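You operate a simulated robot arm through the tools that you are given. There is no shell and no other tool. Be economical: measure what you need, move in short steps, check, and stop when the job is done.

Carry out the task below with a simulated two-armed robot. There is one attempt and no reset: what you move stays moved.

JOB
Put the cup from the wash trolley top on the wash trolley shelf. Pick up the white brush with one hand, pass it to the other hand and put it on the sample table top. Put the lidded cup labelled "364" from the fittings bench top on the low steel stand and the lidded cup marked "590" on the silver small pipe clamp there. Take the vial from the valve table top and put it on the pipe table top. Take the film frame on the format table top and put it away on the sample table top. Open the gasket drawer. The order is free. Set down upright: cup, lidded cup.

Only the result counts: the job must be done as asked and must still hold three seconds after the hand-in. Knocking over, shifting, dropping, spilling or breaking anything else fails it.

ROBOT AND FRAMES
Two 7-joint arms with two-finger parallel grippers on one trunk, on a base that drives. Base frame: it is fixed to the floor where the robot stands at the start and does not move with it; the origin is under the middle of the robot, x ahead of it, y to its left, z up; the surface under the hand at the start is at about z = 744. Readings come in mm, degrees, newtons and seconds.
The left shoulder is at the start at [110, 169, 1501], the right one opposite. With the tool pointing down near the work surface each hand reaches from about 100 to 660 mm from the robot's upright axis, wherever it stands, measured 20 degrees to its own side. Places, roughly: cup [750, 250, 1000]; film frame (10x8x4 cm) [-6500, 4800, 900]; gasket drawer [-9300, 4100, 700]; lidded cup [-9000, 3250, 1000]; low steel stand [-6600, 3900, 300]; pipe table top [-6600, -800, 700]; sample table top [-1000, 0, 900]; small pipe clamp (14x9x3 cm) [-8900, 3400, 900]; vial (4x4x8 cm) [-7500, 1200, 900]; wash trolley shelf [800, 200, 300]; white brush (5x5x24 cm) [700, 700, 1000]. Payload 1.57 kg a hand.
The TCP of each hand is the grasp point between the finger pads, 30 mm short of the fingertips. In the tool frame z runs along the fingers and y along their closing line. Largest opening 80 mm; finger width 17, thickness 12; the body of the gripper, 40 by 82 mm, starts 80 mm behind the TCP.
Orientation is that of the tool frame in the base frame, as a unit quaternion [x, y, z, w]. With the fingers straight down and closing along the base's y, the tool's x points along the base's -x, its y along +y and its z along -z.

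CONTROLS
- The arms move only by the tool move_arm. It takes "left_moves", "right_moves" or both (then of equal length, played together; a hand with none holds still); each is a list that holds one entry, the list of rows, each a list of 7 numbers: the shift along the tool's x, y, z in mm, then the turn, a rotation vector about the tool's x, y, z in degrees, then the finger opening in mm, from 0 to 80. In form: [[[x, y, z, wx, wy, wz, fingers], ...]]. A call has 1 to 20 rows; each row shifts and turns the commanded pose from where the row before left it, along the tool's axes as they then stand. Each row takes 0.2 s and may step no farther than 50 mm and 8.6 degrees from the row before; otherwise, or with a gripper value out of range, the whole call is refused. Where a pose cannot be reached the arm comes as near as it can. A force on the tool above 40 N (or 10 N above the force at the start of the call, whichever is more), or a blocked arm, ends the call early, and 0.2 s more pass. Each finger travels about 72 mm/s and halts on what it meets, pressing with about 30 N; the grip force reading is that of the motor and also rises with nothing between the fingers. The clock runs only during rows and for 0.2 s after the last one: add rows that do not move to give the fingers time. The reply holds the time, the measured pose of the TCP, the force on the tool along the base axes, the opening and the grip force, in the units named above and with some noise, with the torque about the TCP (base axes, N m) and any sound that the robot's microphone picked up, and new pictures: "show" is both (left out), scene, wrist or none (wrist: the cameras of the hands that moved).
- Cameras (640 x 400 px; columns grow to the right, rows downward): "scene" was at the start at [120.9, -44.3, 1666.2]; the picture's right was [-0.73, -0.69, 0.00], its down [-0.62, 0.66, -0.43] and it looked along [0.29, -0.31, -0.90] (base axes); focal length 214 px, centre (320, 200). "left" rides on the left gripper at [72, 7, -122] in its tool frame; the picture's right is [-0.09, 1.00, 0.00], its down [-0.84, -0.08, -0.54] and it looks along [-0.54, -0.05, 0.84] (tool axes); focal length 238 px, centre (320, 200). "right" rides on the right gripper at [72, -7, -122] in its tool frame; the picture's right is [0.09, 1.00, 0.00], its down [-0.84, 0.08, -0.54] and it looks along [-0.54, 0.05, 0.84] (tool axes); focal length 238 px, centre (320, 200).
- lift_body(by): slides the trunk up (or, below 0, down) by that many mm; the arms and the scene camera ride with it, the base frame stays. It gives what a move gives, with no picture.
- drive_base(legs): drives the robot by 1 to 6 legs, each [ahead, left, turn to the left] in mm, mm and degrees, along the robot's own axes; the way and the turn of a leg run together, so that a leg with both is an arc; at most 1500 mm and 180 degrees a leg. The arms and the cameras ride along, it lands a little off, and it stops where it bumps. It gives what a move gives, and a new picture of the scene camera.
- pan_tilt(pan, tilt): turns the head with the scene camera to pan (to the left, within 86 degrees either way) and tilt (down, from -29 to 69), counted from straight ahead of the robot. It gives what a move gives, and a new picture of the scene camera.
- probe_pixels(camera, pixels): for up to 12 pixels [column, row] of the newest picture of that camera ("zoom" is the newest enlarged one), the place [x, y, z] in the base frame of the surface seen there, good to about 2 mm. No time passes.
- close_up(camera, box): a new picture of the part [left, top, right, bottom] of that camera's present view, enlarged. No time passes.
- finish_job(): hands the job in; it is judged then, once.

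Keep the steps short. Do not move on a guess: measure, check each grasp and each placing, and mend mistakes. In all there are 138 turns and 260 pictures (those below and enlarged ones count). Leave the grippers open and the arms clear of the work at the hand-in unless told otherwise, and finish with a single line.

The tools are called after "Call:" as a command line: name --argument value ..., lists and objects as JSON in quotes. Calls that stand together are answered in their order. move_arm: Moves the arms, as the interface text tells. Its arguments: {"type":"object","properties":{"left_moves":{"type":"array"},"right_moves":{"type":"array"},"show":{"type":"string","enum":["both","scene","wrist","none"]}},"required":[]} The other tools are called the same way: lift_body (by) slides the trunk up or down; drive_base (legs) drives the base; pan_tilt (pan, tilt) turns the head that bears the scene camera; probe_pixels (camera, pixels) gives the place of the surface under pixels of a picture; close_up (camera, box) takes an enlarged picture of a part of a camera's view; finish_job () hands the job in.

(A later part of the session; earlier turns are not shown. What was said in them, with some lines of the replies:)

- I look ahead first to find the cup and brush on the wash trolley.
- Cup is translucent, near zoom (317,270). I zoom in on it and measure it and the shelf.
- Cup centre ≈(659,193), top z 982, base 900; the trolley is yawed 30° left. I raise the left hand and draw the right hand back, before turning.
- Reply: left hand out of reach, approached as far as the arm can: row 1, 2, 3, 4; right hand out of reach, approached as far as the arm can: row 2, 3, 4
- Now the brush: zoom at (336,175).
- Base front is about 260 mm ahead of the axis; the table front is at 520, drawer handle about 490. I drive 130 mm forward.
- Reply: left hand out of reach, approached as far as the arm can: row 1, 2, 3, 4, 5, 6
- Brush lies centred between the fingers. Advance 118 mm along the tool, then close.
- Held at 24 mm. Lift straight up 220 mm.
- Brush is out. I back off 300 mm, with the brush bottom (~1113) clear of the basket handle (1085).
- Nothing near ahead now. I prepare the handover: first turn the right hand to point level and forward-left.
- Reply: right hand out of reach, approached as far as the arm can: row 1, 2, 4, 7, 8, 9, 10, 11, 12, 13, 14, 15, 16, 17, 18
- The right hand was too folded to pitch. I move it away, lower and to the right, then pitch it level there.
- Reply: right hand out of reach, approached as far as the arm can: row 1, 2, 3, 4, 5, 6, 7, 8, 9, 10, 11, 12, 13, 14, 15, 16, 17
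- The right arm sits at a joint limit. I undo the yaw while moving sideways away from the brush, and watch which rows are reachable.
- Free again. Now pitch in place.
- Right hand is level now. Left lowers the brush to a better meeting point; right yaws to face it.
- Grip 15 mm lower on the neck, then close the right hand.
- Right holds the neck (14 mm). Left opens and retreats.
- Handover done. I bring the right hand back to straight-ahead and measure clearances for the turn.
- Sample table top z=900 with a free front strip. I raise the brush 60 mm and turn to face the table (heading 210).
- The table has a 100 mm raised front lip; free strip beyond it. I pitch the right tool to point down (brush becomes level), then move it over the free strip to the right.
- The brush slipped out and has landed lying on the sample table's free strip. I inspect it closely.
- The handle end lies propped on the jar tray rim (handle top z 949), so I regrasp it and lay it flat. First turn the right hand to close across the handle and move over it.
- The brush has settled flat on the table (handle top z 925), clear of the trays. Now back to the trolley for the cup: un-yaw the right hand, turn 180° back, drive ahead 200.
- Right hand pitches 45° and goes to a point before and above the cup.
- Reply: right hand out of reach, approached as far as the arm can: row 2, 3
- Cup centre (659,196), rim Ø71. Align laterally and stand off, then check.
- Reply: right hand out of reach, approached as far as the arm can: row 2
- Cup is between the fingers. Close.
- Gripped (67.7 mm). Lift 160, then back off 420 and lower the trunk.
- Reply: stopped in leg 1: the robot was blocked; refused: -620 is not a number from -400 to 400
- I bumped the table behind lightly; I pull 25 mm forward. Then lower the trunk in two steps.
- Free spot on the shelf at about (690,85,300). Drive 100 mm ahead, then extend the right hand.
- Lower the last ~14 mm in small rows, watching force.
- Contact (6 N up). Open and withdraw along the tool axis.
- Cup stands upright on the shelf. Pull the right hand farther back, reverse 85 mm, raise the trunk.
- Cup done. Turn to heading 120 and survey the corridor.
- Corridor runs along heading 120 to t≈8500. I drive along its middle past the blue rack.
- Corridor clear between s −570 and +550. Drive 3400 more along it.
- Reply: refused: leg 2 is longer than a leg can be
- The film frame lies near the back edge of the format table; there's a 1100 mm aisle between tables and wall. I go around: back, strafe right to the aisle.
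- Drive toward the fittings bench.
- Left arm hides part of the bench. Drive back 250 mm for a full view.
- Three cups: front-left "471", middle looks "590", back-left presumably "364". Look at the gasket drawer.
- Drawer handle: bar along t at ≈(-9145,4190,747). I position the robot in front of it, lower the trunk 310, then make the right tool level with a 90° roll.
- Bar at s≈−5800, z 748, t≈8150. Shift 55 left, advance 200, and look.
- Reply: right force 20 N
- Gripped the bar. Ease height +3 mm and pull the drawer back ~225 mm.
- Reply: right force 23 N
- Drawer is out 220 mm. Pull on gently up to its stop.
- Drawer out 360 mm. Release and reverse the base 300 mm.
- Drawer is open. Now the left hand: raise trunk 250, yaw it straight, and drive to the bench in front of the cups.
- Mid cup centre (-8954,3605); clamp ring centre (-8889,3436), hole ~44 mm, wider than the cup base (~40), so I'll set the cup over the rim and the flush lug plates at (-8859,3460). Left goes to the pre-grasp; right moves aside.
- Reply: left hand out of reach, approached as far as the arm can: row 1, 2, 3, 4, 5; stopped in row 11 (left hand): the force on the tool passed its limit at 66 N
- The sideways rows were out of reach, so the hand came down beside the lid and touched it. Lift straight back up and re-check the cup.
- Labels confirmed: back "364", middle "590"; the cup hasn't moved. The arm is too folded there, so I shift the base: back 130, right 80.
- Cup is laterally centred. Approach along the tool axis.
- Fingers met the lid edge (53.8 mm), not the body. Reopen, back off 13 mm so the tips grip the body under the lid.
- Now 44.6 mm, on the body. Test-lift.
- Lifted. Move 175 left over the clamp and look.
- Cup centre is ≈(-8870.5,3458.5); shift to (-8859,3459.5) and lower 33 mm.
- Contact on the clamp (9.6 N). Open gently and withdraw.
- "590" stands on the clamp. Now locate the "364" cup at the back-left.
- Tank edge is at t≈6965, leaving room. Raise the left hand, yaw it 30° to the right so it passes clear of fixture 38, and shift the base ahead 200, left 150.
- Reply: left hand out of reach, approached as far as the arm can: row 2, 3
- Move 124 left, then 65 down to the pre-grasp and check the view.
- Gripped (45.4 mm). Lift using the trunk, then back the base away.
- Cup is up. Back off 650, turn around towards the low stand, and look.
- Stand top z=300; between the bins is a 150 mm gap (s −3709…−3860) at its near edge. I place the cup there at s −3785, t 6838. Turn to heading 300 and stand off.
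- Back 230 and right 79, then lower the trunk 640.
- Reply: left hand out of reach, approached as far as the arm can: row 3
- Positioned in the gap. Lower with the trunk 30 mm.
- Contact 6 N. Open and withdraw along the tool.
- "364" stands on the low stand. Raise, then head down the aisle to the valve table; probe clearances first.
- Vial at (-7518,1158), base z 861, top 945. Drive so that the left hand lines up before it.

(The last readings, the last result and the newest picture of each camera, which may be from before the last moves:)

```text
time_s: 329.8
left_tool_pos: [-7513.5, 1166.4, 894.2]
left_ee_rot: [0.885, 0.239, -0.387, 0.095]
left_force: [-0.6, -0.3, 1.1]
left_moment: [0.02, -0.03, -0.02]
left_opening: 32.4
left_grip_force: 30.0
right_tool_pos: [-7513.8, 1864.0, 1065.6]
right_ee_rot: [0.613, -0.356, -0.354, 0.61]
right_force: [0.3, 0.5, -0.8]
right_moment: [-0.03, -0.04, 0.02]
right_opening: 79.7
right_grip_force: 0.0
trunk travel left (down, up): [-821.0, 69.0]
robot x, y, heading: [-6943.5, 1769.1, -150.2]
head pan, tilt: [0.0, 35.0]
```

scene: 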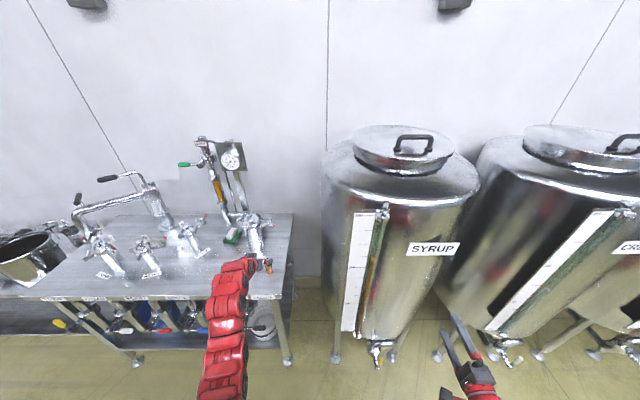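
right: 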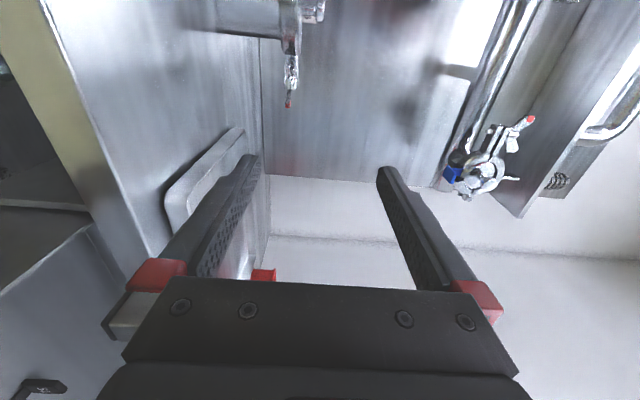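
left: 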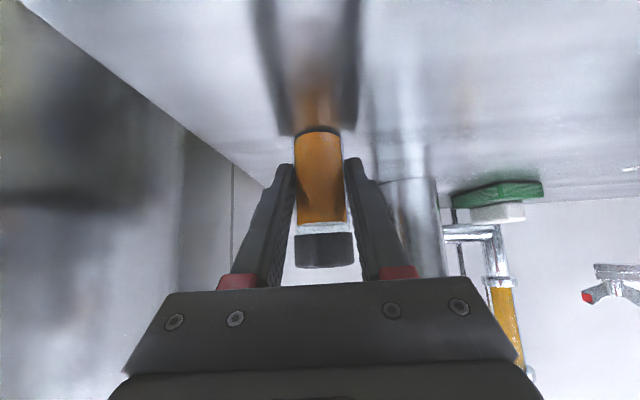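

Gripped (32.4 mm). Lift with the trunk, back off, strafe left to the pipe table.

Call:
lift_body --by 65

Call:
drive_base --legs '[[-320, 0, 0], [0, 1490, 0], [0, 37, 0.2]]'

Call:
pan_tilt --pan 10 --tilt 45

```text
time_s: 330.8
left_tool_pos: [-7512.9, 1166.4, 958.9]
left_ee_rot: [0.885, 0.24, -0.387, 0.095]
left_force: [0.3, -0.4, -0.6]
left_moment: [0.02, 0.0, 0.03]
left_opening: 32.2
left_grip_force: 29.8
right_tool_pos: [-7513.8, 1863.5, 1130.6]
right_ee_rot: [0.613, -0.356, -0.354, 0.61]
right_force: [0.2, -0.1, 0.0]
right_moment: [0.01, 0.0, 0.02]
right_opening: 79.8
right_grip_force: 0.1
trunk travel left (down, up): [-886.0, 4.0]
robot x, y, heading: [-6944.2, 1762.5, -150.3]
head pan, tilt: [0.0, 35.0]
```

```text
time_s: 340.3
left_tool_pos: [-6498.3, 30.5, 959.8]
left_ee_rot: [0.887, 0.233, -0.387, 0.094]
left_force: [-1.3, 0.5, -1.3]
left_moment: [-0.04, -0.03, 0.02]
left_opening: 32.1
left_grip_force: 29.8
right_tool_pos: [-6492.5, 727.4, 1128.8]
right_ee_rot: [0.611, -0.361, -0.356, 0.609]
right_force: [-0.6, 0.7, -0.3]
right_moment: [-0.01, 0.0, 0.05]
right_opening: 80.0
right_grip_force: 0.0
trunk travel left (down, up): [-886.0, 4.0]
robot x, y, heading: [-5918.3, 623.1, -150.7]
head pan, tilt: [0.0, 35.0]
```

scene: 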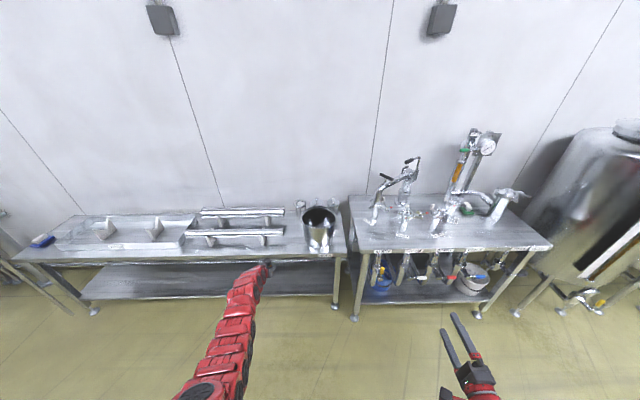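

```text
time_s: 341.0
left_tool_pos: [-6495.4, 26.2, 958.0]
left_ee_rot: [0.887, 0.233, -0.387, 0.091]
left_force: [0.1, 0.0, -0.8]
left_moment: [0.02, 0.0, -0.01]
left_opening: 32.5
left_grip_force: 29.9
right_tool_pos: [-6489.1, 722.2, 1131.0]
right_ee_rot: [0.611, -0.358, -0.358, 0.608]
right_force: [-0.1, -0.1, 0.0]
right_moment: [0.0, -0.02, 0.0]
right_opening: 79.9
right_grip_force: 0.1
trunk travel left (down, up): [-886.0, 4.0]
robot x, y, heading: [-5922.5, 622.6, -150.8]
head pan, tilt: [10.0, 45.0]
```

scene: 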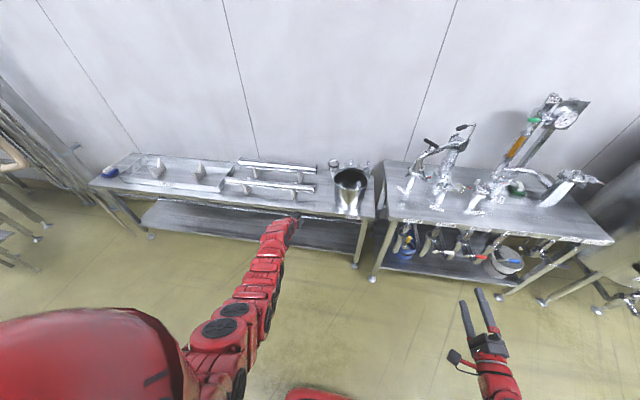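

Call:
probe_pixels --camera "scene" --pixels '[[318, 205], [318, 213], [318, 198], [305, 192], [318, 188], [338, 205], [300, 200], [310, 216], [330, 190], [325, 200]]'

Call:
close_up --camera "scene" --box '[220, 150, 390, 240]'

```text
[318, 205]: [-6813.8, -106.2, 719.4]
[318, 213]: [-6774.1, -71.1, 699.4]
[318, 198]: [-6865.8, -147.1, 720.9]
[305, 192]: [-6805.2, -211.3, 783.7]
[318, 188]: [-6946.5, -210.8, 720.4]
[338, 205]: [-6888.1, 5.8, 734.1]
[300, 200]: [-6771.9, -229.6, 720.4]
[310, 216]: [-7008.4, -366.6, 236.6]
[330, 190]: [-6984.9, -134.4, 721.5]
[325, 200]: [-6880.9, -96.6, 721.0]
```

```text
3.76 times, centred on (305, 195) of scene
```

zoom: 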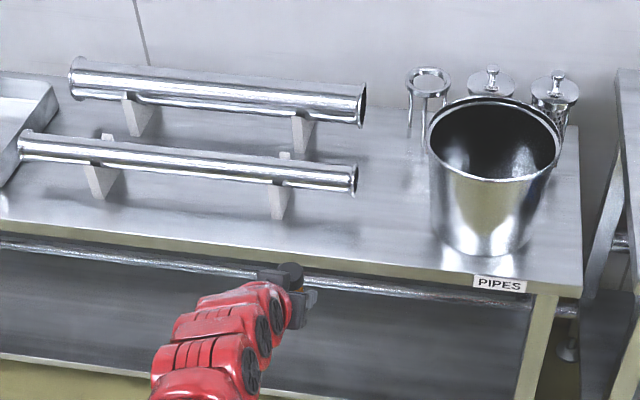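

Free spot at (-6832,-106,721). Drive ahead 350, right 50, then lower with the trunk.

Call:
drive_base --legs '[[350, -50, 0]]'

Call:
lift_body --by -170

Call:
close_up --camera "left" --box '[0, 0, 640, 400]'

```text
time_s: 343.3
left_tool_pos: [-6824.4, -97.9, 959.9]
left_ee_rot: [0.887, 0.234, -0.387, 0.092]
left_force: [-0.7, 0.5, -1.2]
left_moment: [0.01, 0.01, 0.01]
left_opening: 32.1
left_grip_force: 30.0
right_tool_pos: [-6816.6, 597.8, 1131.9]
right_ee_rot: [0.611, -0.36, -0.358, 0.608]
right_force: [0.0, 0.3, -0.4]
right_moment: [-0.01, -0.02, 0.0]
right_opening: 80.0
right_grip_force: 0.2
trunk travel left (down, up): [-886.0, 4.0]
robot x, y, heading: [-6247.4, 498.1, -150.7]
head pan, tilt: [10.0, 45.0]
```

scene: 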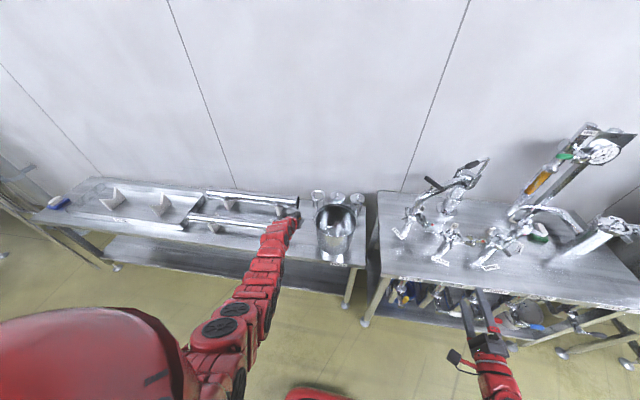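

```text
time_s: 345.2
left_tool_pos: [-6823.5, -98.1, 789.4]
left_ee_rot: [0.887, 0.233, -0.387, 0.092]
left_force: [0.2, 0.0, -0.9]
left_moment: [0.03, 0.01, 0.0]
left_opening: 32.1
left_grip_force: 29.8
right_tool_pos: [-6817.5, 598.4, 960.8]
right_ee_rot: [0.611, -0.36, -0.357, 0.608]
right_force: [0.2, -0.3, 0.0]
right_moment: [0.02, 0.02, -0.02]
right_opening: 79.7
right_grip_force: 0.1
trunk travel left (down, up): [-716.0, 174.0]
robot x, y, heading: [-6247.9, 490.4, -150.6]
head pan, tilt: [10.0, 45.0]
```

```text
1.00 times, centred on (320, 200) of left (not enlarged: the box is as wide or as high as the picture)
```

zoom: 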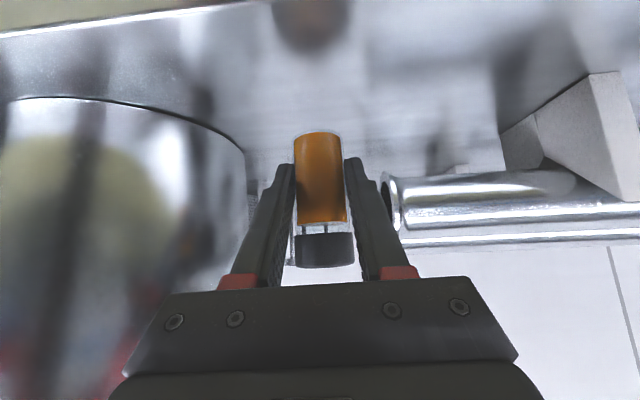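

Call:
probe_pixels --camera "left" --pixels '[[392, 205], [240, 180], [235, 140], [320, 145], [320, 250]]'

Call:
lift_body --by -33

```text
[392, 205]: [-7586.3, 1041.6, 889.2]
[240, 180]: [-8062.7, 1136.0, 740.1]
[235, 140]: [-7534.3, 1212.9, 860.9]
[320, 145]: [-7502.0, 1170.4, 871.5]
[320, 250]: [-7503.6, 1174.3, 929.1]
```

```text
time_s: 346.0
left_tool_pos: [-6824.4, -96.6, 756.8]
left_ee_rot: [0.887, 0.233, -0.387, 0.092]
left_force: [-0.2, -0.8, -0.4]
left_moment: [0.03, 0.03, 0.01]
left_opening: 32.1
left_grip_force: 29.7
right_tool_pos: [-6816.2, 599.3, 927.5]
right_ee_rot: [0.611, -0.359, -0.358, 0.608]
right_force: [0.5, 0.7, 0.0]
right_moment: [0.0, -0.02, 0.0]
right_opening: 79.8
right_grip_force: 0.0
trunk travel left (down, up): [-683.0, 207.0]
robot x, y, heading: [-6245.2, 495.9, -150.6]
head pan, tilt: [10.0, 45.0]
```

Call:
lift_body --by -2.5

Call:
lift_body --by -1.5

```text
time_s: 346.5
left_tool_pos: [-6825.5, -98.0, 754.5]
left_ee_rot: [0.887, 0.233, -0.388, 0.093]
left_force: [-0.4, 0.5, 2.3]
left_moment: [-0.02, 0.0, -0.03]
left_opening: 32.0
left_grip_force: 29.9
right_tool_pos: [-6815.5, 596.6, 925.3]
right_ee_rot: [0.61, -0.36, -0.359, 0.608]
right_force: [0.3, -0.1, 0.1]
right_moment: [0.03, -0.01, -0.04]
right_opening: 80.0
right_grip_force: 0.0
trunk travel left (down, up): [-680.0, 210.0]
robot x, y, heading: [-6245.1, 494.5, -150.7]
head pan, tilt: [10.0, 45.0]
```

```text
time_s: 347.0
left_tool_pos: [-6824.7, -97.5, 754.7]
left_ee_rot: [0.886, 0.231, -0.39, 0.092]
left_force: [0.3, -0.7, 8.7]
left_moment: [-0.11, -0.03, -0.01]
left_opening: 32.3
left_grip_force: 29.9
right_tool_pos: [-6816.3, 599.5, 923.6]
right_ee_rot: [0.61, -0.36, -0.357, 0.609]
right_force: [-0.6, -0.6, 0.8]
right_moment: [0.02, -0.01, -0.02]
right_opening: 79.8
right_grip_force: 0.0
trunk travel left (down, up): [-679.0, 211.0]
robot x, y, heading: [-6247.1, 496.5, -150.6]
head pan, tilt: [10.0, 45.0]
```

Contact 8.7 N. Open partly (55 mm) and withdraw.

Call:
move_arm --left_moves '[[[-0.7, 0, -0.6, 0, 0, 0, 36], [0, 0, 0, 0, 0, 0, 55], [0, 0, 0, 0, 0, 0, 55], [0, 0, -20, 0, 0, 0, 55], [0, 0, -40, 0, 0, 0, 55], [0, 0, -40, 0, 0, 0, 55], [0, 0, -30, 0, 0, 0, 55]]]' --show "wrist"

```text
time_s: 348.6
left_tool_pos: [-6738.5, -53.4, 845.0]
left_ee_rot: [0.887, 0.234, -0.387, 0.093]
left_force: [-1.0, 0.4, 0.2]
left_moment: [0.0, 0.02, -0.01]
left_opening: 55.0
left_grip_force: 0.0
right_tool_pos: [-6815.9, 599.5, 925.1]
right_ee_rot: [0.61, -0.36, -0.359, 0.608]
right_force: [-0.5, 0.8, -0.7]
right_moment: [0.03, 0.0, -0.03]
right_opening: 80.1
right_grip_force: 0.1
trunk travel left (down, up): [-679.0, 211.0]
robot x, y, heading: [-6249.3, 494.3, -150.8]
head pan, tilt: [10.0, 45.0]
```

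left: 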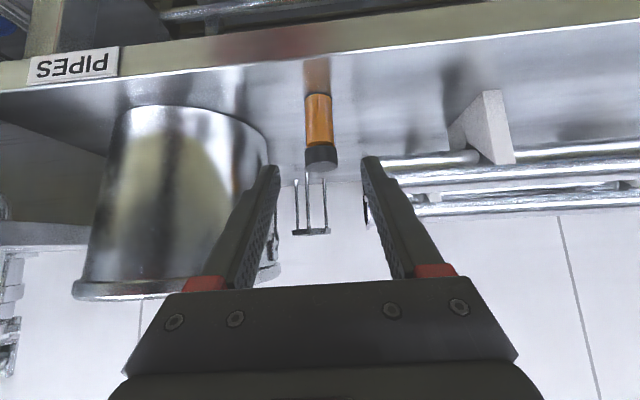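

Vial stands on the pipe table. Raise the trunk and drive back up to the wall side of the format table.

Call:
lift_body --by 200

Call:
drive_base --legs '[[-350, 0, 0], [0, -1490, 0], [0, 0, 90.8], [-1480, 0, 0], [-1470, 0, 0], [0, 1380, 0]]'

Call:
pan_tilt --pan 20 --tilt 50

```text
time_s: 350.8
left_tool_pos: [-6740.4, -54.3, 1044.5]
left_ee_rot: [0.887, 0.234, -0.387, 0.093]
left_force: [0.6, 0.0, -0.4]
left_moment: [0.0, -0.02, 0.03]
left_opening: 55.2
left_grip_force: 0.0
right_tool_pos: [-6816.6, 597.5, 1124.1]
right_ee_rot: [0.611, -0.36, -0.358, 0.607]
right_force: [0.8, -0.1, -0.1]
right_moment: [0.04, 0.0, 0.03]
right_opening: 80.3
right_grip_force: 0.0
trunk travel left (down, up): [-879.0, 11.0]
robot x, y, heading: [-6245.1, 495.7, -150.9]
head pan, tilt: [10.0, 45.0]
```

```text
time_s: 384.1
left_tool_pos: [-6217.8, 4653.4, 1045.2]
left_ee_rot: [0.487, 0.777, -0.219, 0.333]
left_force: [-0.4, 0.2, 0.0]
left_moment: [-0.05, 0.03, -0.01]
left_opening: 55.0
left_grip_force: 0.1
right_tool_pos: [-6872.0, 4619.9, 1124.8]
right_ee_rot: [0.692, 0.156, 0.154, 0.688]
right_force: [-0.3, 0.8, 0.0]
right_moment: [-0.03, 0.03, 0.01]
right_opening: 80.0
right_grip_force: 0.1
trunk travel left (down, up): [-879.0, 11.0]
robot x, y, heading: [-6732.7, 5180.9, -64.4]
head pan, tilt: [10.0, 45.0]
```

scene: 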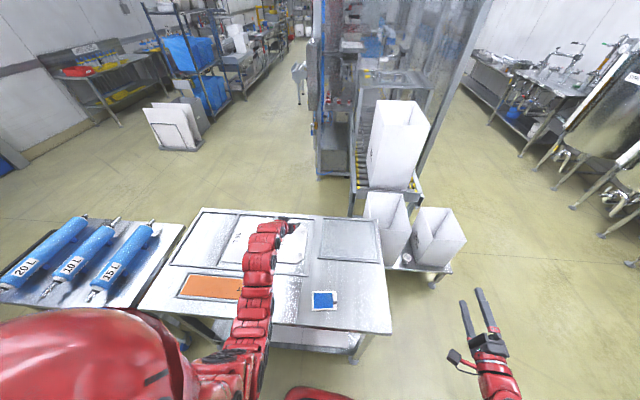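

```text
time_s: 384.8
left_tool_pos: [-6216.7, 4654.7, 1044.3]
left_ee_rot: [0.487, 0.777, -0.219, 0.332]
left_force: [1.0, 0.2, -0.3]
left_moment: [-0.01, -0.01, 0.0]
left_opening: 54.8
left_grip_force: 0.0
right_tool_pos: [-6872.9, 4619.5, 1124.7]
right_ee_rot: [0.692, 0.155, 0.155, 0.687]
right_force: [0.0, 0.8, 0.0]
right_moment: [-0.03, 0.0, 0.01]
right_opening: 79.8
right_grip_force: 0.1
trunk travel left (down, up): [-879.0, 11.0]
robot x, y, heading: [-6732.8, 5182.6, -64.3]
head pan, tilt: [20.0, 50.0]
```

scene: 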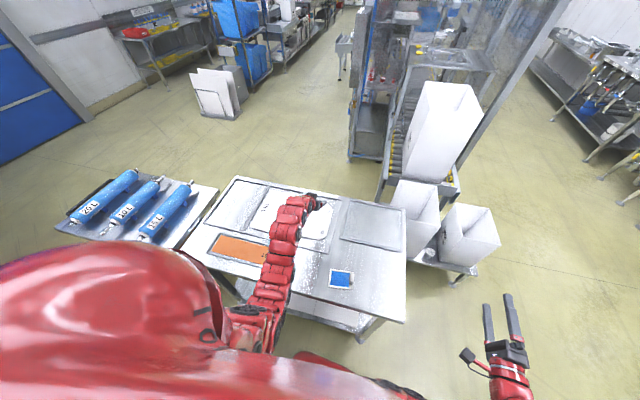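

Call:
close_up --camera "scene" --box '[320, 260, 364, 298]'

Call:
probe_pixels --camera "zoom" --pixels '[[310, 220], [200, 130], [420, 130], [440, 290], [190, 280], [310, 150], [310, 310], [390, 180], [250, 180], [480, 200]]'

```text
10.53 times, centred on (342, 279) of scene
```

zoom: 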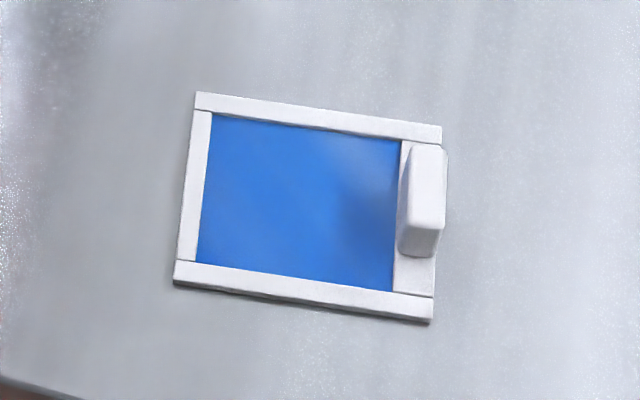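

```text
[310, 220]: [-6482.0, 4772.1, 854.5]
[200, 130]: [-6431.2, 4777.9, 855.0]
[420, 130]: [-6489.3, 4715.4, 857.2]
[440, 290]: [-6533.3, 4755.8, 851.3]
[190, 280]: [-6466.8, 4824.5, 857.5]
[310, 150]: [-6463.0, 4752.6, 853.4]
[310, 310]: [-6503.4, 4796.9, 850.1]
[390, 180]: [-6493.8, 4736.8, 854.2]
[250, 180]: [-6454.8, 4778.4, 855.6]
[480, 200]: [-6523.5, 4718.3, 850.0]
```

Call:
probe_pixels --camera "zoom" --pixels '[[425, 160], [430, 200], [418, 220], [440, 180], [412, 165], [445, 155], [415, 245], [405, 220], [435, 235], [432, 148], [420, 190], [443, 215]]'

```text
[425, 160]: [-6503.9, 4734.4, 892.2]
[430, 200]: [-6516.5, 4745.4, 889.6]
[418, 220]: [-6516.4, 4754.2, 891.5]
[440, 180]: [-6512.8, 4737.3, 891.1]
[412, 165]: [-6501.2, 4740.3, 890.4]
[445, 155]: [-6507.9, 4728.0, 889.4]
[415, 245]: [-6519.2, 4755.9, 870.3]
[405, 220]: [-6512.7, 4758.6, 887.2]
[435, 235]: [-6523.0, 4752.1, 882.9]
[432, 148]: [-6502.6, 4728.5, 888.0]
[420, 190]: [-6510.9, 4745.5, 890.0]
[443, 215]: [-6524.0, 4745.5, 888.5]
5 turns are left
```

Only 5 turns remain, so I batch. The frame's tab centre is (-6512,4743), top z 891, about 15 mm thick along ~45°. Yaw the left tool +20° to close across it, drive to the pre-grasp, lower with the trunk, look.

Call:
move_arm --left_moves '[[[0, 0, 0, -4.83, 0, -4.6, 80], [0, 0, 0, -4.83, 0, -4.6, 80], [0, 0, 0, -4.83, 0, -4.6, 80], [0, 0, 0, 0, 0, 0, 80]]]' --show "none"

Call:
drive_base --legs '[[-283, -255, 0]]'

Call:
lift_body --by -87

Call:
move_arm --left_moves '[[[0, 0, 0, 0, 0, 0, 80]]]' --show "wrist"

Call:
probe_pixels --camera "left" --pixels '[[320, 180], [320, 160], [320, 140], [320, 120], [300, 140], [340, 140], [310, 160], [330, 160], [320, 200], [300, 160], [340, 160], [320, 100]]'

```text
time_s: 385.8
left_tool_pos: [-6218.3, 4654.9, 1045.1]
left_ee_rot: [0.345, 0.851, -0.159, 0.362]
left_force: [0.1, -0.5, 0.6]
left_moment: [0.01, -0.04, 0.0]
left_opening: 79.9
left_grip_force: 0.1
right_tool_pos: [-6872.1, 4619.1, 1124.3]
right_ee_rot: [0.691, 0.157, 0.155, 0.688]
right_force: [0.3, 0.4, -0.3]
right_moment: [0.01, -0.02, 0.0]
right_opening: 80.3
right_grip_force: 0.0
trunk travel left (down, up): [-879.0, 11.0]
robot x, y, heading: [-6735.1, 5181.7, -64.5]
head pan, tilt: [20.0, 50.0]
```

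```text
time_s: 388.2
left_tool_pos: [-6574.4, 4797.3, 1043.0]
left_ee_rot: [0.347, 0.851, -0.159, 0.362]
left_force: [-0.1, 0.2, 1.0]
left_moment: [0.02, -0.03, -0.03]
left_opening: 80.0
left_grip_force: 0.0
right_tool_pos: [-7230.2, 4765.7, 1124.5]
right_ee_rot: [0.692, 0.155, 0.153, 0.688]
right_force: [-0.1, -0.7, -0.3]
right_moment: [0.0, 0.02, -0.03]
right_opening: 80.0
right_grip_force: 0.0
trunk travel left (down, up): [-879.0, 11.0]
robot x, y, heading: [-7089.8, 5322.9, -64.6]
head pan, tilt: [20.0, 50.0]
```

scene: 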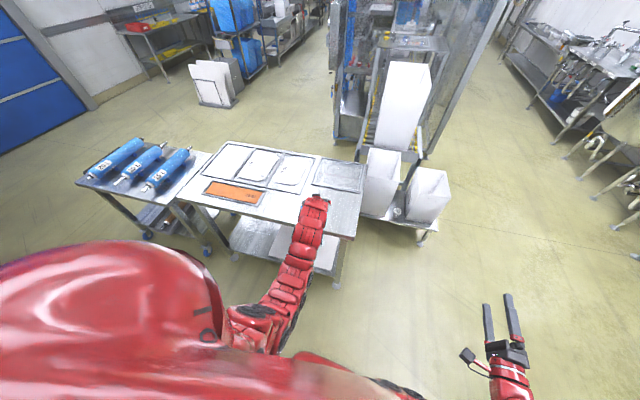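

```text
time_s: 389.5
left_tool_pos: [-6576.9, 4797.8, 958.2]
left_ee_rot: [0.347, 0.85, -0.16, 0.362]
left_force: [0.3, 0.2, -0.6]
left_moment: [-0.02, 0.01, -0.03]
left_opening: 80.0
left_grip_force: 0.1
right_tool_pos: [-7231.8, 4765.2, 1037.4]
right_ee_rot: [0.692, 0.153, 0.155, 0.688]
right_force: [0.0, -0.4, -0.4]
right_moment: [-0.02, 0.02, 0.0]
right_opening: 80.0
right_grip_force: 0.0
trunk travel left (down, up): [-792.0, 98.0]
robot x, y, heading: [-7089.7, 5326.3, -64.6]
head pan, tilt: [20.0, 50.0]
```

```text
time_s: 389.9
left_tool_pos: [-6576.9, 4798.3, 957.0]
left_ee_rot: [0.347, 0.85, -0.158, 0.362]
left_force: [0.1, -0.6, 0.1]
left_moment: [0.01, -0.02, 0.01]
left_opening: 80.2
left_grip_force: 0.0
right_tool_pos: [-7231.2, 4766.8, 1036.9]
right_ee_rot: [0.692, 0.154, 0.154, 0.688]
right_force: [0.5, 0.5, 0.0]
right_moment: [-0.03, 0.02, -0.01]
right_opening: 80.1
right_grip_force: 0.1
trunk travel left (down, up): [-792.0, 98.0]
robot x, y, heading: [-7090.6, 5325.7, -64.7]
head pan, tilt: [20.0, 50.0]
```

left: 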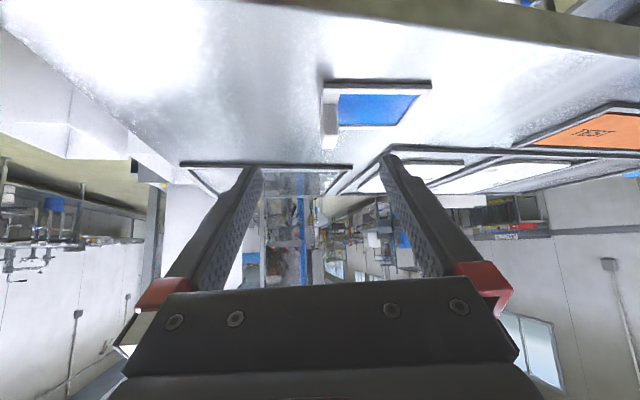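

```text
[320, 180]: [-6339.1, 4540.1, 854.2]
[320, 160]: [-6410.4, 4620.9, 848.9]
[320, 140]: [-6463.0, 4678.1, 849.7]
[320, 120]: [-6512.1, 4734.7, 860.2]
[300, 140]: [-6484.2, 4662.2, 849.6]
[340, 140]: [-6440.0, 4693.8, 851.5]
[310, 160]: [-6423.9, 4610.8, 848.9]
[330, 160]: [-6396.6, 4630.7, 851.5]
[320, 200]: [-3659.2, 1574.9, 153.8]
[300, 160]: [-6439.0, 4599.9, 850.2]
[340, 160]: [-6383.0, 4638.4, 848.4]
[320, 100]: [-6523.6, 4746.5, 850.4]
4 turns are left
```

Tab is in view, offset +6 mm in tool y. I approach, close, lift, then start the carry: strafe along the wall to the corridor and turn into it.

Call:
move_arm --left_moves '[[[-3.7, 6, 0, 0, 0, 0, 80], [0, 0, 34.2, 0, 0, 0, 80], [0, 0, 34.2, 0, 0, 0, 80], [0, 0, 34.2, 0, 0, 0, 80], [0, 0, 0, 0, 0, 0, 80], [0, 0, 0, 0, 0, 0, 50], [0, 0, 0, 0, 0, 0, 25], [0, 0, 0, 0, 0, 0, 5], [0, 0, 0, 0, 0, 0, 0], [0, 0, 0, 0, 0, 0, 0], [0, 0, 0, 0, 0, 0, 0]]]' --show "wrist"

Call:
lift_body --by 97

Call:
move_arm --left_moves '[[[-29, 0, -27.5, 0, 0, 0, 0], [-29, 0, -27.5, 0, 0, 0, 0], [-29, 0, -27.5, 0, 0, 0, 0], [0, 0, 0, 0, 0, 0, 0]]]' --show "wrist"

Call:
drive_base --legs '[[0, 0, 4.7], [105, 0, 0], [0, 1490, 0], [0, 1490, 0], [0, 480, 0], [1490, 0, 0]]'

Call:
drive_base --legs '[[1000, 0, 0]]'

```text
time_s: 392.3
left_tool_pos: [-6518.0, 4746.2, 889.1]
left_ee_rot: [0.347, 0.851, -0.159, 0.362]
left_force: [0.2, -0.2, 1.9]
left_moment: [0.12, -0.13, 0.0]
left_opening: 14.1
left_grip_force: 30.3
right_tool_pos: [-7231.2, 4765.5, 1037.0]
right_ee_rot: [0.692, 0.154, 0.154, 0.688]
right_force: [0.1, 0.9, -0.1]
right_moment: [0.0, -0.02, 0.01]
right_opening: 80.0
right_grip_force: 0.0
trunk travel left (down, up): [-792.0, 98.0]
robot x, y, heading: [-7090.8, 5327.0, -64.6]
head pan, tilt: [20.0, 50.0]
```

left: 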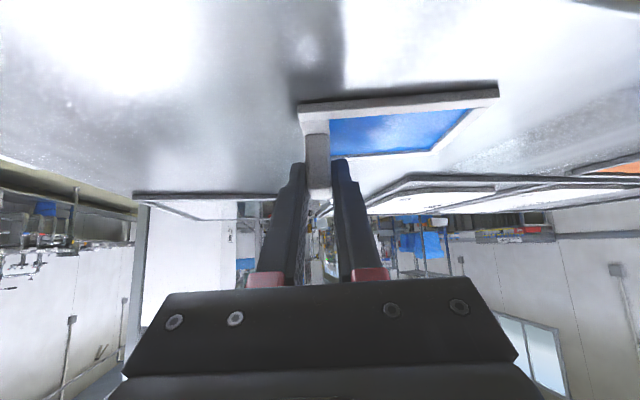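

```text
time_s: 393.6
left_tool_pos: [-6517.5, 4747.2, 988.1]
left_ee_rot: [0.347, 0.851, -0.159, 0.361]
left_force: [0.0, -0.4, -0.2]
left_moment: [0.0, -0.01, 0.01]
left_opening: 14.4
left_grip_force: 29.4
right_tool_pos: [-7231.4, 4765.5, 1133.9]
right_ee_rot: [0.692, 0.154, 0.154, 0.688]
right_force: [-0.2, -0.1, -0.2]
right_moment: [0.0, -0.02, 0.0]
right_opening: 80.0
right_grip_force: 0.0
trunk travel left (down, up): [-889.0, 1.0]
robot x, y, heading: [-7088.9, 5326.2, -64.5]
head pan, tilt: [20.0, 50.0]
```

```text
time_s: 394.6
left_tool_pos: [-6518.6, 4749.6, 1105.5]
left_ee_rot: [0.347, 0.851, -0.159, 0.362]
left_force: [0.3, -0.3, -0.5]
left_moment: [-0.03, 0.02, 0.02]
left_opening: 14.1
left_grip_force: 29.9
right_tool_pos: [-7230.6, 4764.8, 1133.9]
right_ee_rot: [0.692, 0.153, 0.154, 0.688]
right_force: [0.6, 0.1, -0.5]
right_moment: [0.0, -0.02, 0.0]
right_opening: 80.1
right_grip_force: 0.0
trunk travel left (down, up): [-889.0, 1.0]
robot x, y, heading: [-7090.5, 5322.9, -64.5]
head pan, tilt: [20.0, 50.0]
```

left: 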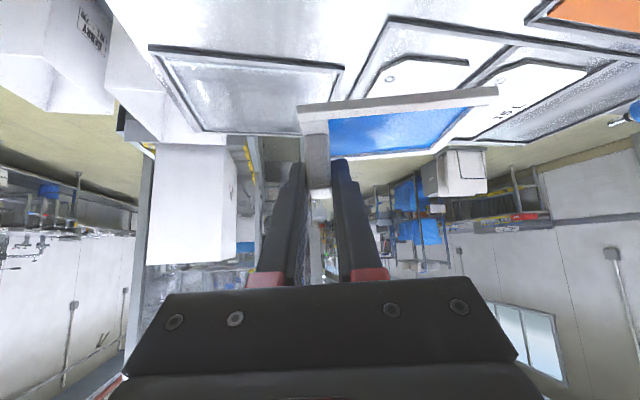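

```text
time_s: 419.6
left_tool_pos: [-2671.5, 5130.0, 1105.6]
left_ee_rot: [0.315, 0.863, -0.144, 0.368]
left_force: [-0.4, 0.1, -0.4]
left_moment: [-0.01, -0.02, -0.01]
left_opening: 14.0
left_grip_force: 29.8
right_tool_pos: [-3383.8, 5091.7, 1134.5]
right_ee_rot: [0.686, 0.18, 0.18, 0.682]
right_force: [0.0, -0.3, -0.6]
right_moment: [-0.01, -0.02, 0.03]
right_opening: 79.9
right_grip_force: 0.0
trunk travel left (down, up): [-889.0, 1.0]
robot x, y, heading: [-3286.9, 5660.3, -60.4]
head pan, tilt: [20.0, 50.0]
```

scene: 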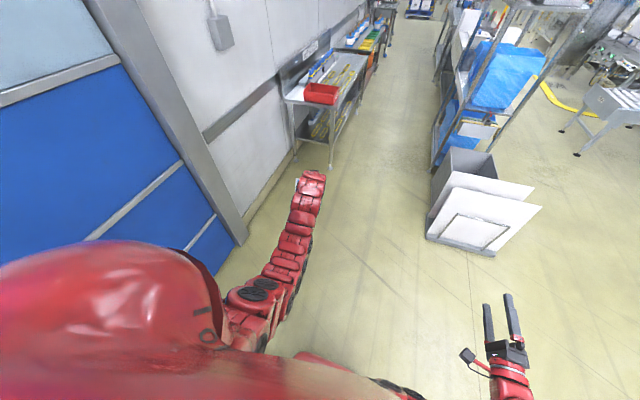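

```text
time_s: 424.8
left_tool_pos: [-2184.5, 4256.0, 1104.5]
left_ee_rot: [0.318, 0.862, -0.146, 0.367]
left_force: [0.7, 0.2, -0.9]
left_moment: [-0.01, 0.01, 0.04]
left_opening: 14.2
left_grip_force: 30.2
right_tool_pos: [-2896.6, 4223.8, 1135.1]
right_ee_rot: [0.686, 0.177, 0.178, 0.683]
right_force: [0.6, -1.0, 0.1]
right_moment: [0.02, -0.02, -0.03]
right_opening: 80.0
right_grip_force: 0.1
trunk travel left (down, up): [-889.0, 1.0]
robot x, y, heading: [-2796.3, 4792.5, -60.9]
head pan, tilt: [20.0, 50.0]
3 turns are left
```

scene: 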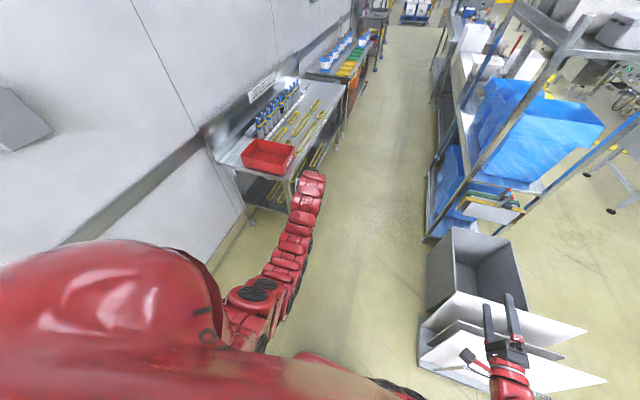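

Frame is held (14.2 mm) and I'm in the corridor at s −25, t 5548. Drive the rest with small corrections and turn to face the sample table, then look.

Call:
drive_base --legs '[[0, 0, 0.9], [1490, 30, 0], [1490, 20, 0], [1490, 15, 0], [246, 0, 0], [0, 0, -90]]'

Call:
pan_tilt --pan 8 --tilt 50

Call:
move_arm --left_moves '[[[0, 0, 0, 0, 0, 0, 0]]]' --show "wrist"

Call:
probe_pixels --camera "left" --pixels '[[260, 40], [320, 40], [380, 40], [440, 40], [500, 60], [260, 80], [400, 80], [200, 60], [560, 60], [480, 20], [200, 100], [540, 120]]'

Call:
probe_pixels --camera "scene" --pixels '[[260, 200], [300, 200], [340, 200], [260, 220], [300, 220], [340, 220], [260, 240], [300, 240], [340, 240], [280, 180], [320, 180], [360, 220]]'

```text
time_s: 451.7
left_tool_pos: [-770.3, 126.2, 1104.4]
left_ee_rot: [0.814, 0.424, -0.355, 0.174]
left_force: [-0.4, 0.2, -0.7]
left_moment: [-0.01, 0.0, 0.05]
left_opening: 14.2
left_grip_force: 30.0
right_tool_pos: [-872.3, 832.2, 1133.6]
right_ee_rot: [0.628, -0.329, -0.328, 0.625]
right_force: [0.4, -0.4, 0.2]
right_moment: [0.01, -0.03, 0.04]
right_opening: 79.9
right_grip_force: 0.0
trunk travel left (down, up): [-889.0, 1.0]
robot x, y, heading: [-294.7, 788.0, -145.2]
head pan, tilt: [20.0, 50.0]
```

scene: 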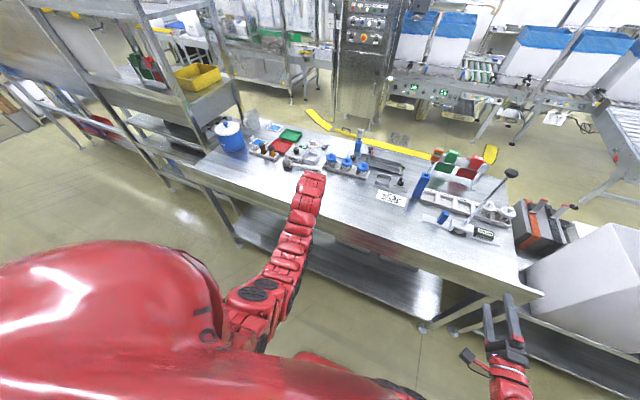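

```text
time_s: 452.4
left_tool_pos: [-771.9, 126.9, 1105.7]
left_ee_rot: [0.815, 0.425, -0.354, 0.173]
left_force: [0.2, 0.1, -1.7]
left_moment: [0.0, -0.04, -0.03]
left_opening: 13.9
left_grip_force: 30.1
right_tool_pos: [-873.6, 832.5, 1134.2]
right_ee_rot: [0.627, -0.33, -0.327, 0.625]
right_force: [0.0, 0.2, -0.2]
right_moment: [0.06, 0.01, -0.02]
right_opening: 79.8
right_grip_force: 0.1
trunk travel left (down, up): [-889.0, 1.0]
robot x, y, heading: [-294.4, 785.9, -145.1]
head pan, tilt: [8.0, 50.0]
```

scene: 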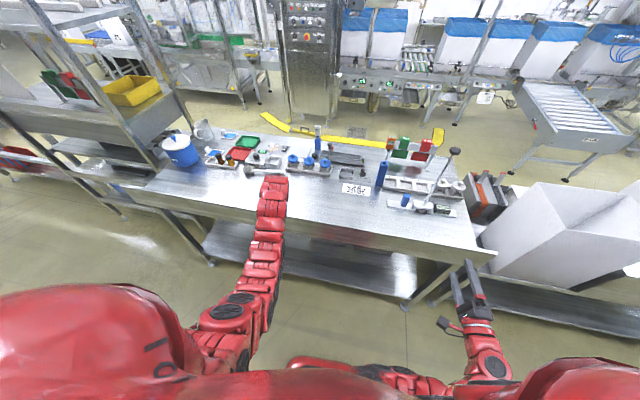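

```text
time_s: 452.8
left_tool_pos: [-769.9, 126.3, 1104.1]
left_ee_rot: [0.815, 0.424, -0.356, 0.173]
left_force: [2.0, 1.1, -0.1]
left_moment: [0.0, 0.03, 0.0]
left_opening: 14.1
left_grip_force: 29.7
right_tool_pos: [-871.3, 831.8, 1134.8]
right_ee_rot: [0.627, -0.33, -0.327, 0.625]
right_force: [-0.6, 0.3, -0.8]
right_moment: [0.02, -0.03, 0.03]
right_opening: 79.8
right_grip_force: 0.0
trunk travel left (down, up): [-889.0, 1.0]
robot x, y, heading: [-293.4, 786.0, -145.1]
head pan, tilt: [8.0, 50.0]
```

left: 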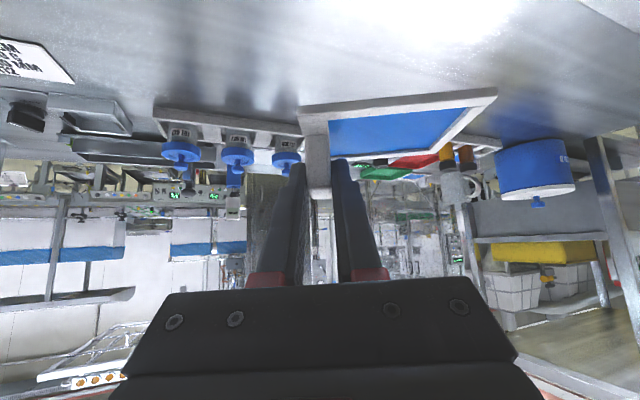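

```text
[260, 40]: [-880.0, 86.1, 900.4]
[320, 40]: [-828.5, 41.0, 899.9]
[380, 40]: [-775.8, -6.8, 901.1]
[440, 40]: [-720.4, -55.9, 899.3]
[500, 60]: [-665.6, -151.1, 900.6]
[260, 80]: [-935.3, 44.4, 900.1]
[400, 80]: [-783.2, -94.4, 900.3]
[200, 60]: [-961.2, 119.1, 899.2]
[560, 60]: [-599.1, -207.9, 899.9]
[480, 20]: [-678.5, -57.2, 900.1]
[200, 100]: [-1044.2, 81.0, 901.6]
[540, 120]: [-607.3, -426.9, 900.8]
```

```text
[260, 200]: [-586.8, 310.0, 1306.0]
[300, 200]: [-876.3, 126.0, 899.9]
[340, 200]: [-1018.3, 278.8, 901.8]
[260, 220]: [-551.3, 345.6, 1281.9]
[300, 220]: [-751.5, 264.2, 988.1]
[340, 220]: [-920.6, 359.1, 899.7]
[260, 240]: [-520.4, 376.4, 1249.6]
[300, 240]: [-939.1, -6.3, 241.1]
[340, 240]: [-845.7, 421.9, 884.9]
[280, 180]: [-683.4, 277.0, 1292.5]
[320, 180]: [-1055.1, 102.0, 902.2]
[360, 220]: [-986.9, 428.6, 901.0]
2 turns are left
```

Frame centre is now at s≈−593, too near the lip. I push it ~137 mm farther in (arm 50 + base 87; right hand moved aside), to about (-860,28) on clear table, then lower to TCP z≈939.5, release, rise and look.

Call:
move_arm --left_moves '[[[-15.5, -10.5, 16.3, 0, 0, 0, 0], [-15.5, -10.5, 16.3, 0, 0, 0, 0], [0, 0, 0, 0, 0, 0, 0], [0, 0, 0, 0, 0, 0, 0]]]' --right_moves '[[[37, 0, 0, 0, 0, 0, 80], [37, 0, 0, 0, 0, 0, 80], [37, 0, 0, 0, 0, 0, 80], [37, 0, 0, 0, 0, 0, 80]]]' --show "none"

Call:
drive_base --legs '[[87, -7, 0]]'

Call:
lift_body --by -162.5

Call:
lift_body --by -2.5

Call:
move_arm --left_moves '[[[0, 0, 0, 0, 0, 0, 18], [0, 0, 0, 0, 0, 0, 30], [0, 0, 0, 0, 0, 0, 45], [0, 0, 0, 0, 0, 0, 45], [-15, 0, -14, 0, 0, 0, 45], [-29, 0, -27.5, 0, 0, 0, 45], [-29, 0, -27.5, 0, 0, 0, 45]]]' --show "both"

Call:
lift_body --by 150

Call:
drive_base --legs '[[-120, 0, 0]]'

Call:
move_arm --left_moves '[[[0, 0, 0, 0, 0, 0, 80], [0, 0, 0, 0, 0, 0, 80], [0, 0, 0, 0, 0, 0, 80]]]' --show "wrist"

```text
time_s: 453.8
left_tool_pos: [-812.5, 101.8, 1106.9]
left_ee_rot: [0.814, 0.425, -0.356, 0.173]
left_force: [-0.1, -0.2, 0.1]
left_moment: [0.02, -0.01, 0.02]
left_opening: 14.2
left_grip_force: 29.8
right_tool_pos: [-786.9, 712.5, 1134.2]
right_ee_rot: [0.628, -0.33, -0.328, 0.624]
right_force: [-0.7, 0.6, 0.4]
right_moment: [0.02, -0.01, -0.02]
right_opening: 79.7
right_grip_force: 0.1
trunk travel left (down, up): [-889.0, 1.0]
robot x, y, heading: [-299.3, 785.3, -145.1]
head pan, tilt: [8.0, 50.0]
```

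```text
time_s: 454.9
left_tool_pos: [-889.3, 59.9, 1106.1]
left_ee_rot: [0.814, 0.425, -0.355, 0.174]
left_force: [0.8, 0.3, 0.0]
left_moment: [0.0, 0.01, 0.01]
left_opening: 14.2
left_grip_force: 29.6
right_tool_pos: [-861.1, 671.6, 1133.8]
right_ee_rot: [0.627, -0.331, -0.327, 0.625]
right_force: [0.0, -0.4, -1.4]
right_moment: [-0.01, -0.03, 0.0]
right_opening: 79.8
right_grip_force: 0.2
trunk travel left (down, up): [-889.0, 1.0]
robot x, y, heading: [-373.9, 742.2, -145.2]
head pan, tilt: [8.0, 50.0]
```

scene: 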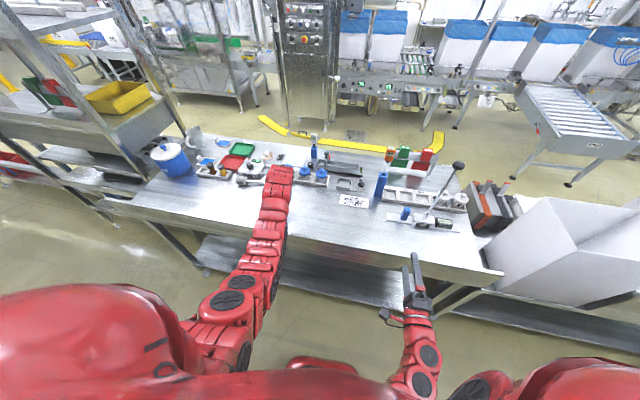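

```text
time_s: 456.8
left_tool_pos: [-889.7, 59.3, 943.5]
left_ee_rot: [0.816, 0.423, -0.355, 0.173]
left_force: [0.1, 0.6, -0.4]
left_moment: [0.01, 0.03, 0.01]
left_opening: 14.0
left_grip_force: 29.5
right_tool_pos: [-861.3, 669.7, 971.3]
right_ee_rot: [0.627, -0.33, -0.327, 0.625]
right_force: [0.7, -0.6, 0.0]
right_moment: [0.03, -0.02, 0.0]
right_opening: 79.9
right_grip_force: 0.1
trunk travel left (down, up): [-726.0, 164.0]
robot x, y, heading: [-372.3, 742.3, -145.1]
head pan, tilt: [8.0, 50.0]
```

```text
time_s: 457.3
left_tool_pos: [-889.0, 60.8, 941.5]
left_ee_rot: [0.815, 0.423, -0.356, 0.173]
left_force: [0.2, 0.2, 1.3]
left_moment: [-0.15, -0.11, 0.01]
left_opening: 14.2
left_grip_force: 30.1
right_tool_pos: [-861.8, 669.7, 968.7]
right_ee_rot: [0.626, -0.332, -0.327, 0.625]
right_force: [0.2, -0.1, 1.2]
right_moment: [-0.01, 0.02, -0.01]
right_opening: 79.9
right_grip_force: 0.0
trunk travel left (down, up): [-724.0, 166.0]
robot x, y, heading: [-371.0, 742.4, -145.2]
head pan, tilt: [8.0, 50.0]
```

```text
time_s: 458.9
left_tool_pos: [-887.9, 57.4, 1041.5]
left_ee_rot: [0.816, 0.423, -0.355, 0.172]
left_force: [0.3, 0.1, 0.3]
left_moment: [0.01, -0.01, -0.04]
left_opening: 45.1
left_grip_force: 0.1
right_tool_pos: [-861.7, 670.2, 969.3]
right_ee_rot: [0.627, -0.33, -0.328, 0.625]
right_force: [-0.9, -0.2, 0.1]
right_moment: [-0.01, 0.0, -0.02]
right_opening: 80.1
right_grip_force: 0.0
trunk travel left (down, up): [-724.0, 166.0]
robot x, y, heading: [-369.4, 744.4, -145.2]
head pan, tilt: [8.0, 50.0]
```

scene: 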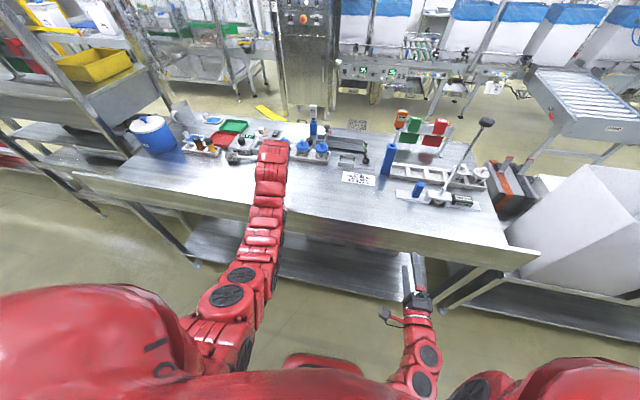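
left: 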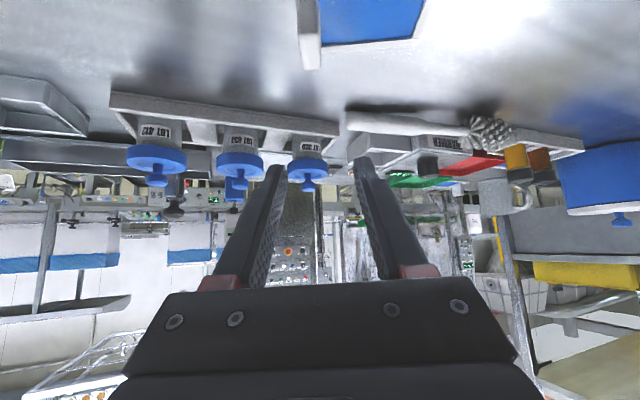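

```text
time_s: 460.6
left_tool_pos: [-888.0, 57.2, 1189.8]
left_ee_rot: [0.815, 0.423, -0.356, 0.172]
left_force: [-0.8, -0.1, 1.0]
left_moment: [0.04, 0.0, 0.03]
left_opening: 45.0
left_grip_force: 0.1
right_tool_pos: [-862.7, 668.9, 1119.5]
right_ee_rot: [0.627, -0.331, -0.328, 0.624]
right_force: [-0.3, -0.2, 0.1]
right_moment: [-0.01, -0.04, 0.04]
right_opening: 80.1
right_grip_force: 0.1
trunk travel left (down, up): [-874.0, 16.0]
robot x, y, heading: [-371.0, 742.2, -145.2]
head pan, tilt: [8.0, 50.0]
```

```text
time_s: 461.9
left_tool_pos: [-789.6, 124.8, 1189.5]
left_ee_rot: [0.815, 0.424, -0.355, 0.174]
left_force: [0.3, -0.2, 0.0]
left_moment: [-0.03, 0.02, 0.03]
left_opening: 45.1
left_grip_force: 0.1
right_tool_pos: [-762.6, 737.9, 1118.5]
right_ee_rot: [0.628, -0.33, -0.327, 0.624]
right_force: [0.1, -1.5, 0.3]
right_moment: [-0.02, -0.01, 0.02]
right_opening: 80.0
right_grip_force: 0.0
trunk travel left (down, up): [-874.0, 16.0]
robot x, y, heading: [-271.7, 813.6, -145.2]
head pan, tilt: [8.0, 50.0]
```

scene: 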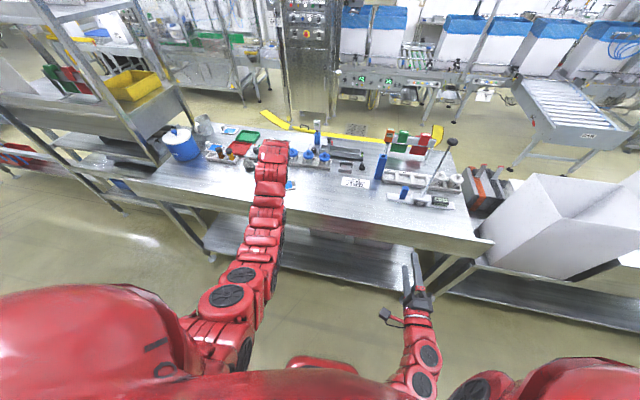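

```text
time_s: 462.7
left_tool_pos: [-787.1, 125.3, 1191.6]
left_ee_rot: [0.815, 0.424, -0.355, 0.173]
left_force: [0.3, 0.7, -0.2]
left_moment: [0.0, 0.0, 0.02]
left_opening: 80.3
left_grip_force: 0.1
right_tool_pos: [-762.8, 736.4, 1120.1]
right_ee_rot: [0.627, -0.33, -0.328, 0.625]
right_force: [0.9, 0.0, 0.1]
right_moment: [-0.02, 0.0, 0.0]
right_opening: 79.9
right_grip_force: 0.0
trunk travel left (down, up): [-874.0, 16.0]
robot x, y, heading: [-269.8, 811.1, -145.2]
head pan, tilt: [8.0, 50.0]
1 turns are left
```

left: 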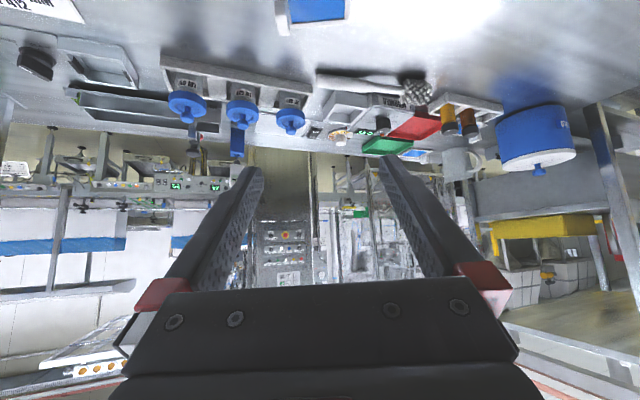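

The film frame is lying on the sample table next to the brush. Both grippers are open and the arms are clear, so I hand in.

Call:
finish_job

```text
The job is handed in.
```

I finished every item and handed the job in, but the brush slipped out of the right gripper and fell about 280 mm onto the sample table, and the robot made two unintended contacts on the way (it backed into the sample table and touched the "590" cup's lid), with no visible harm.
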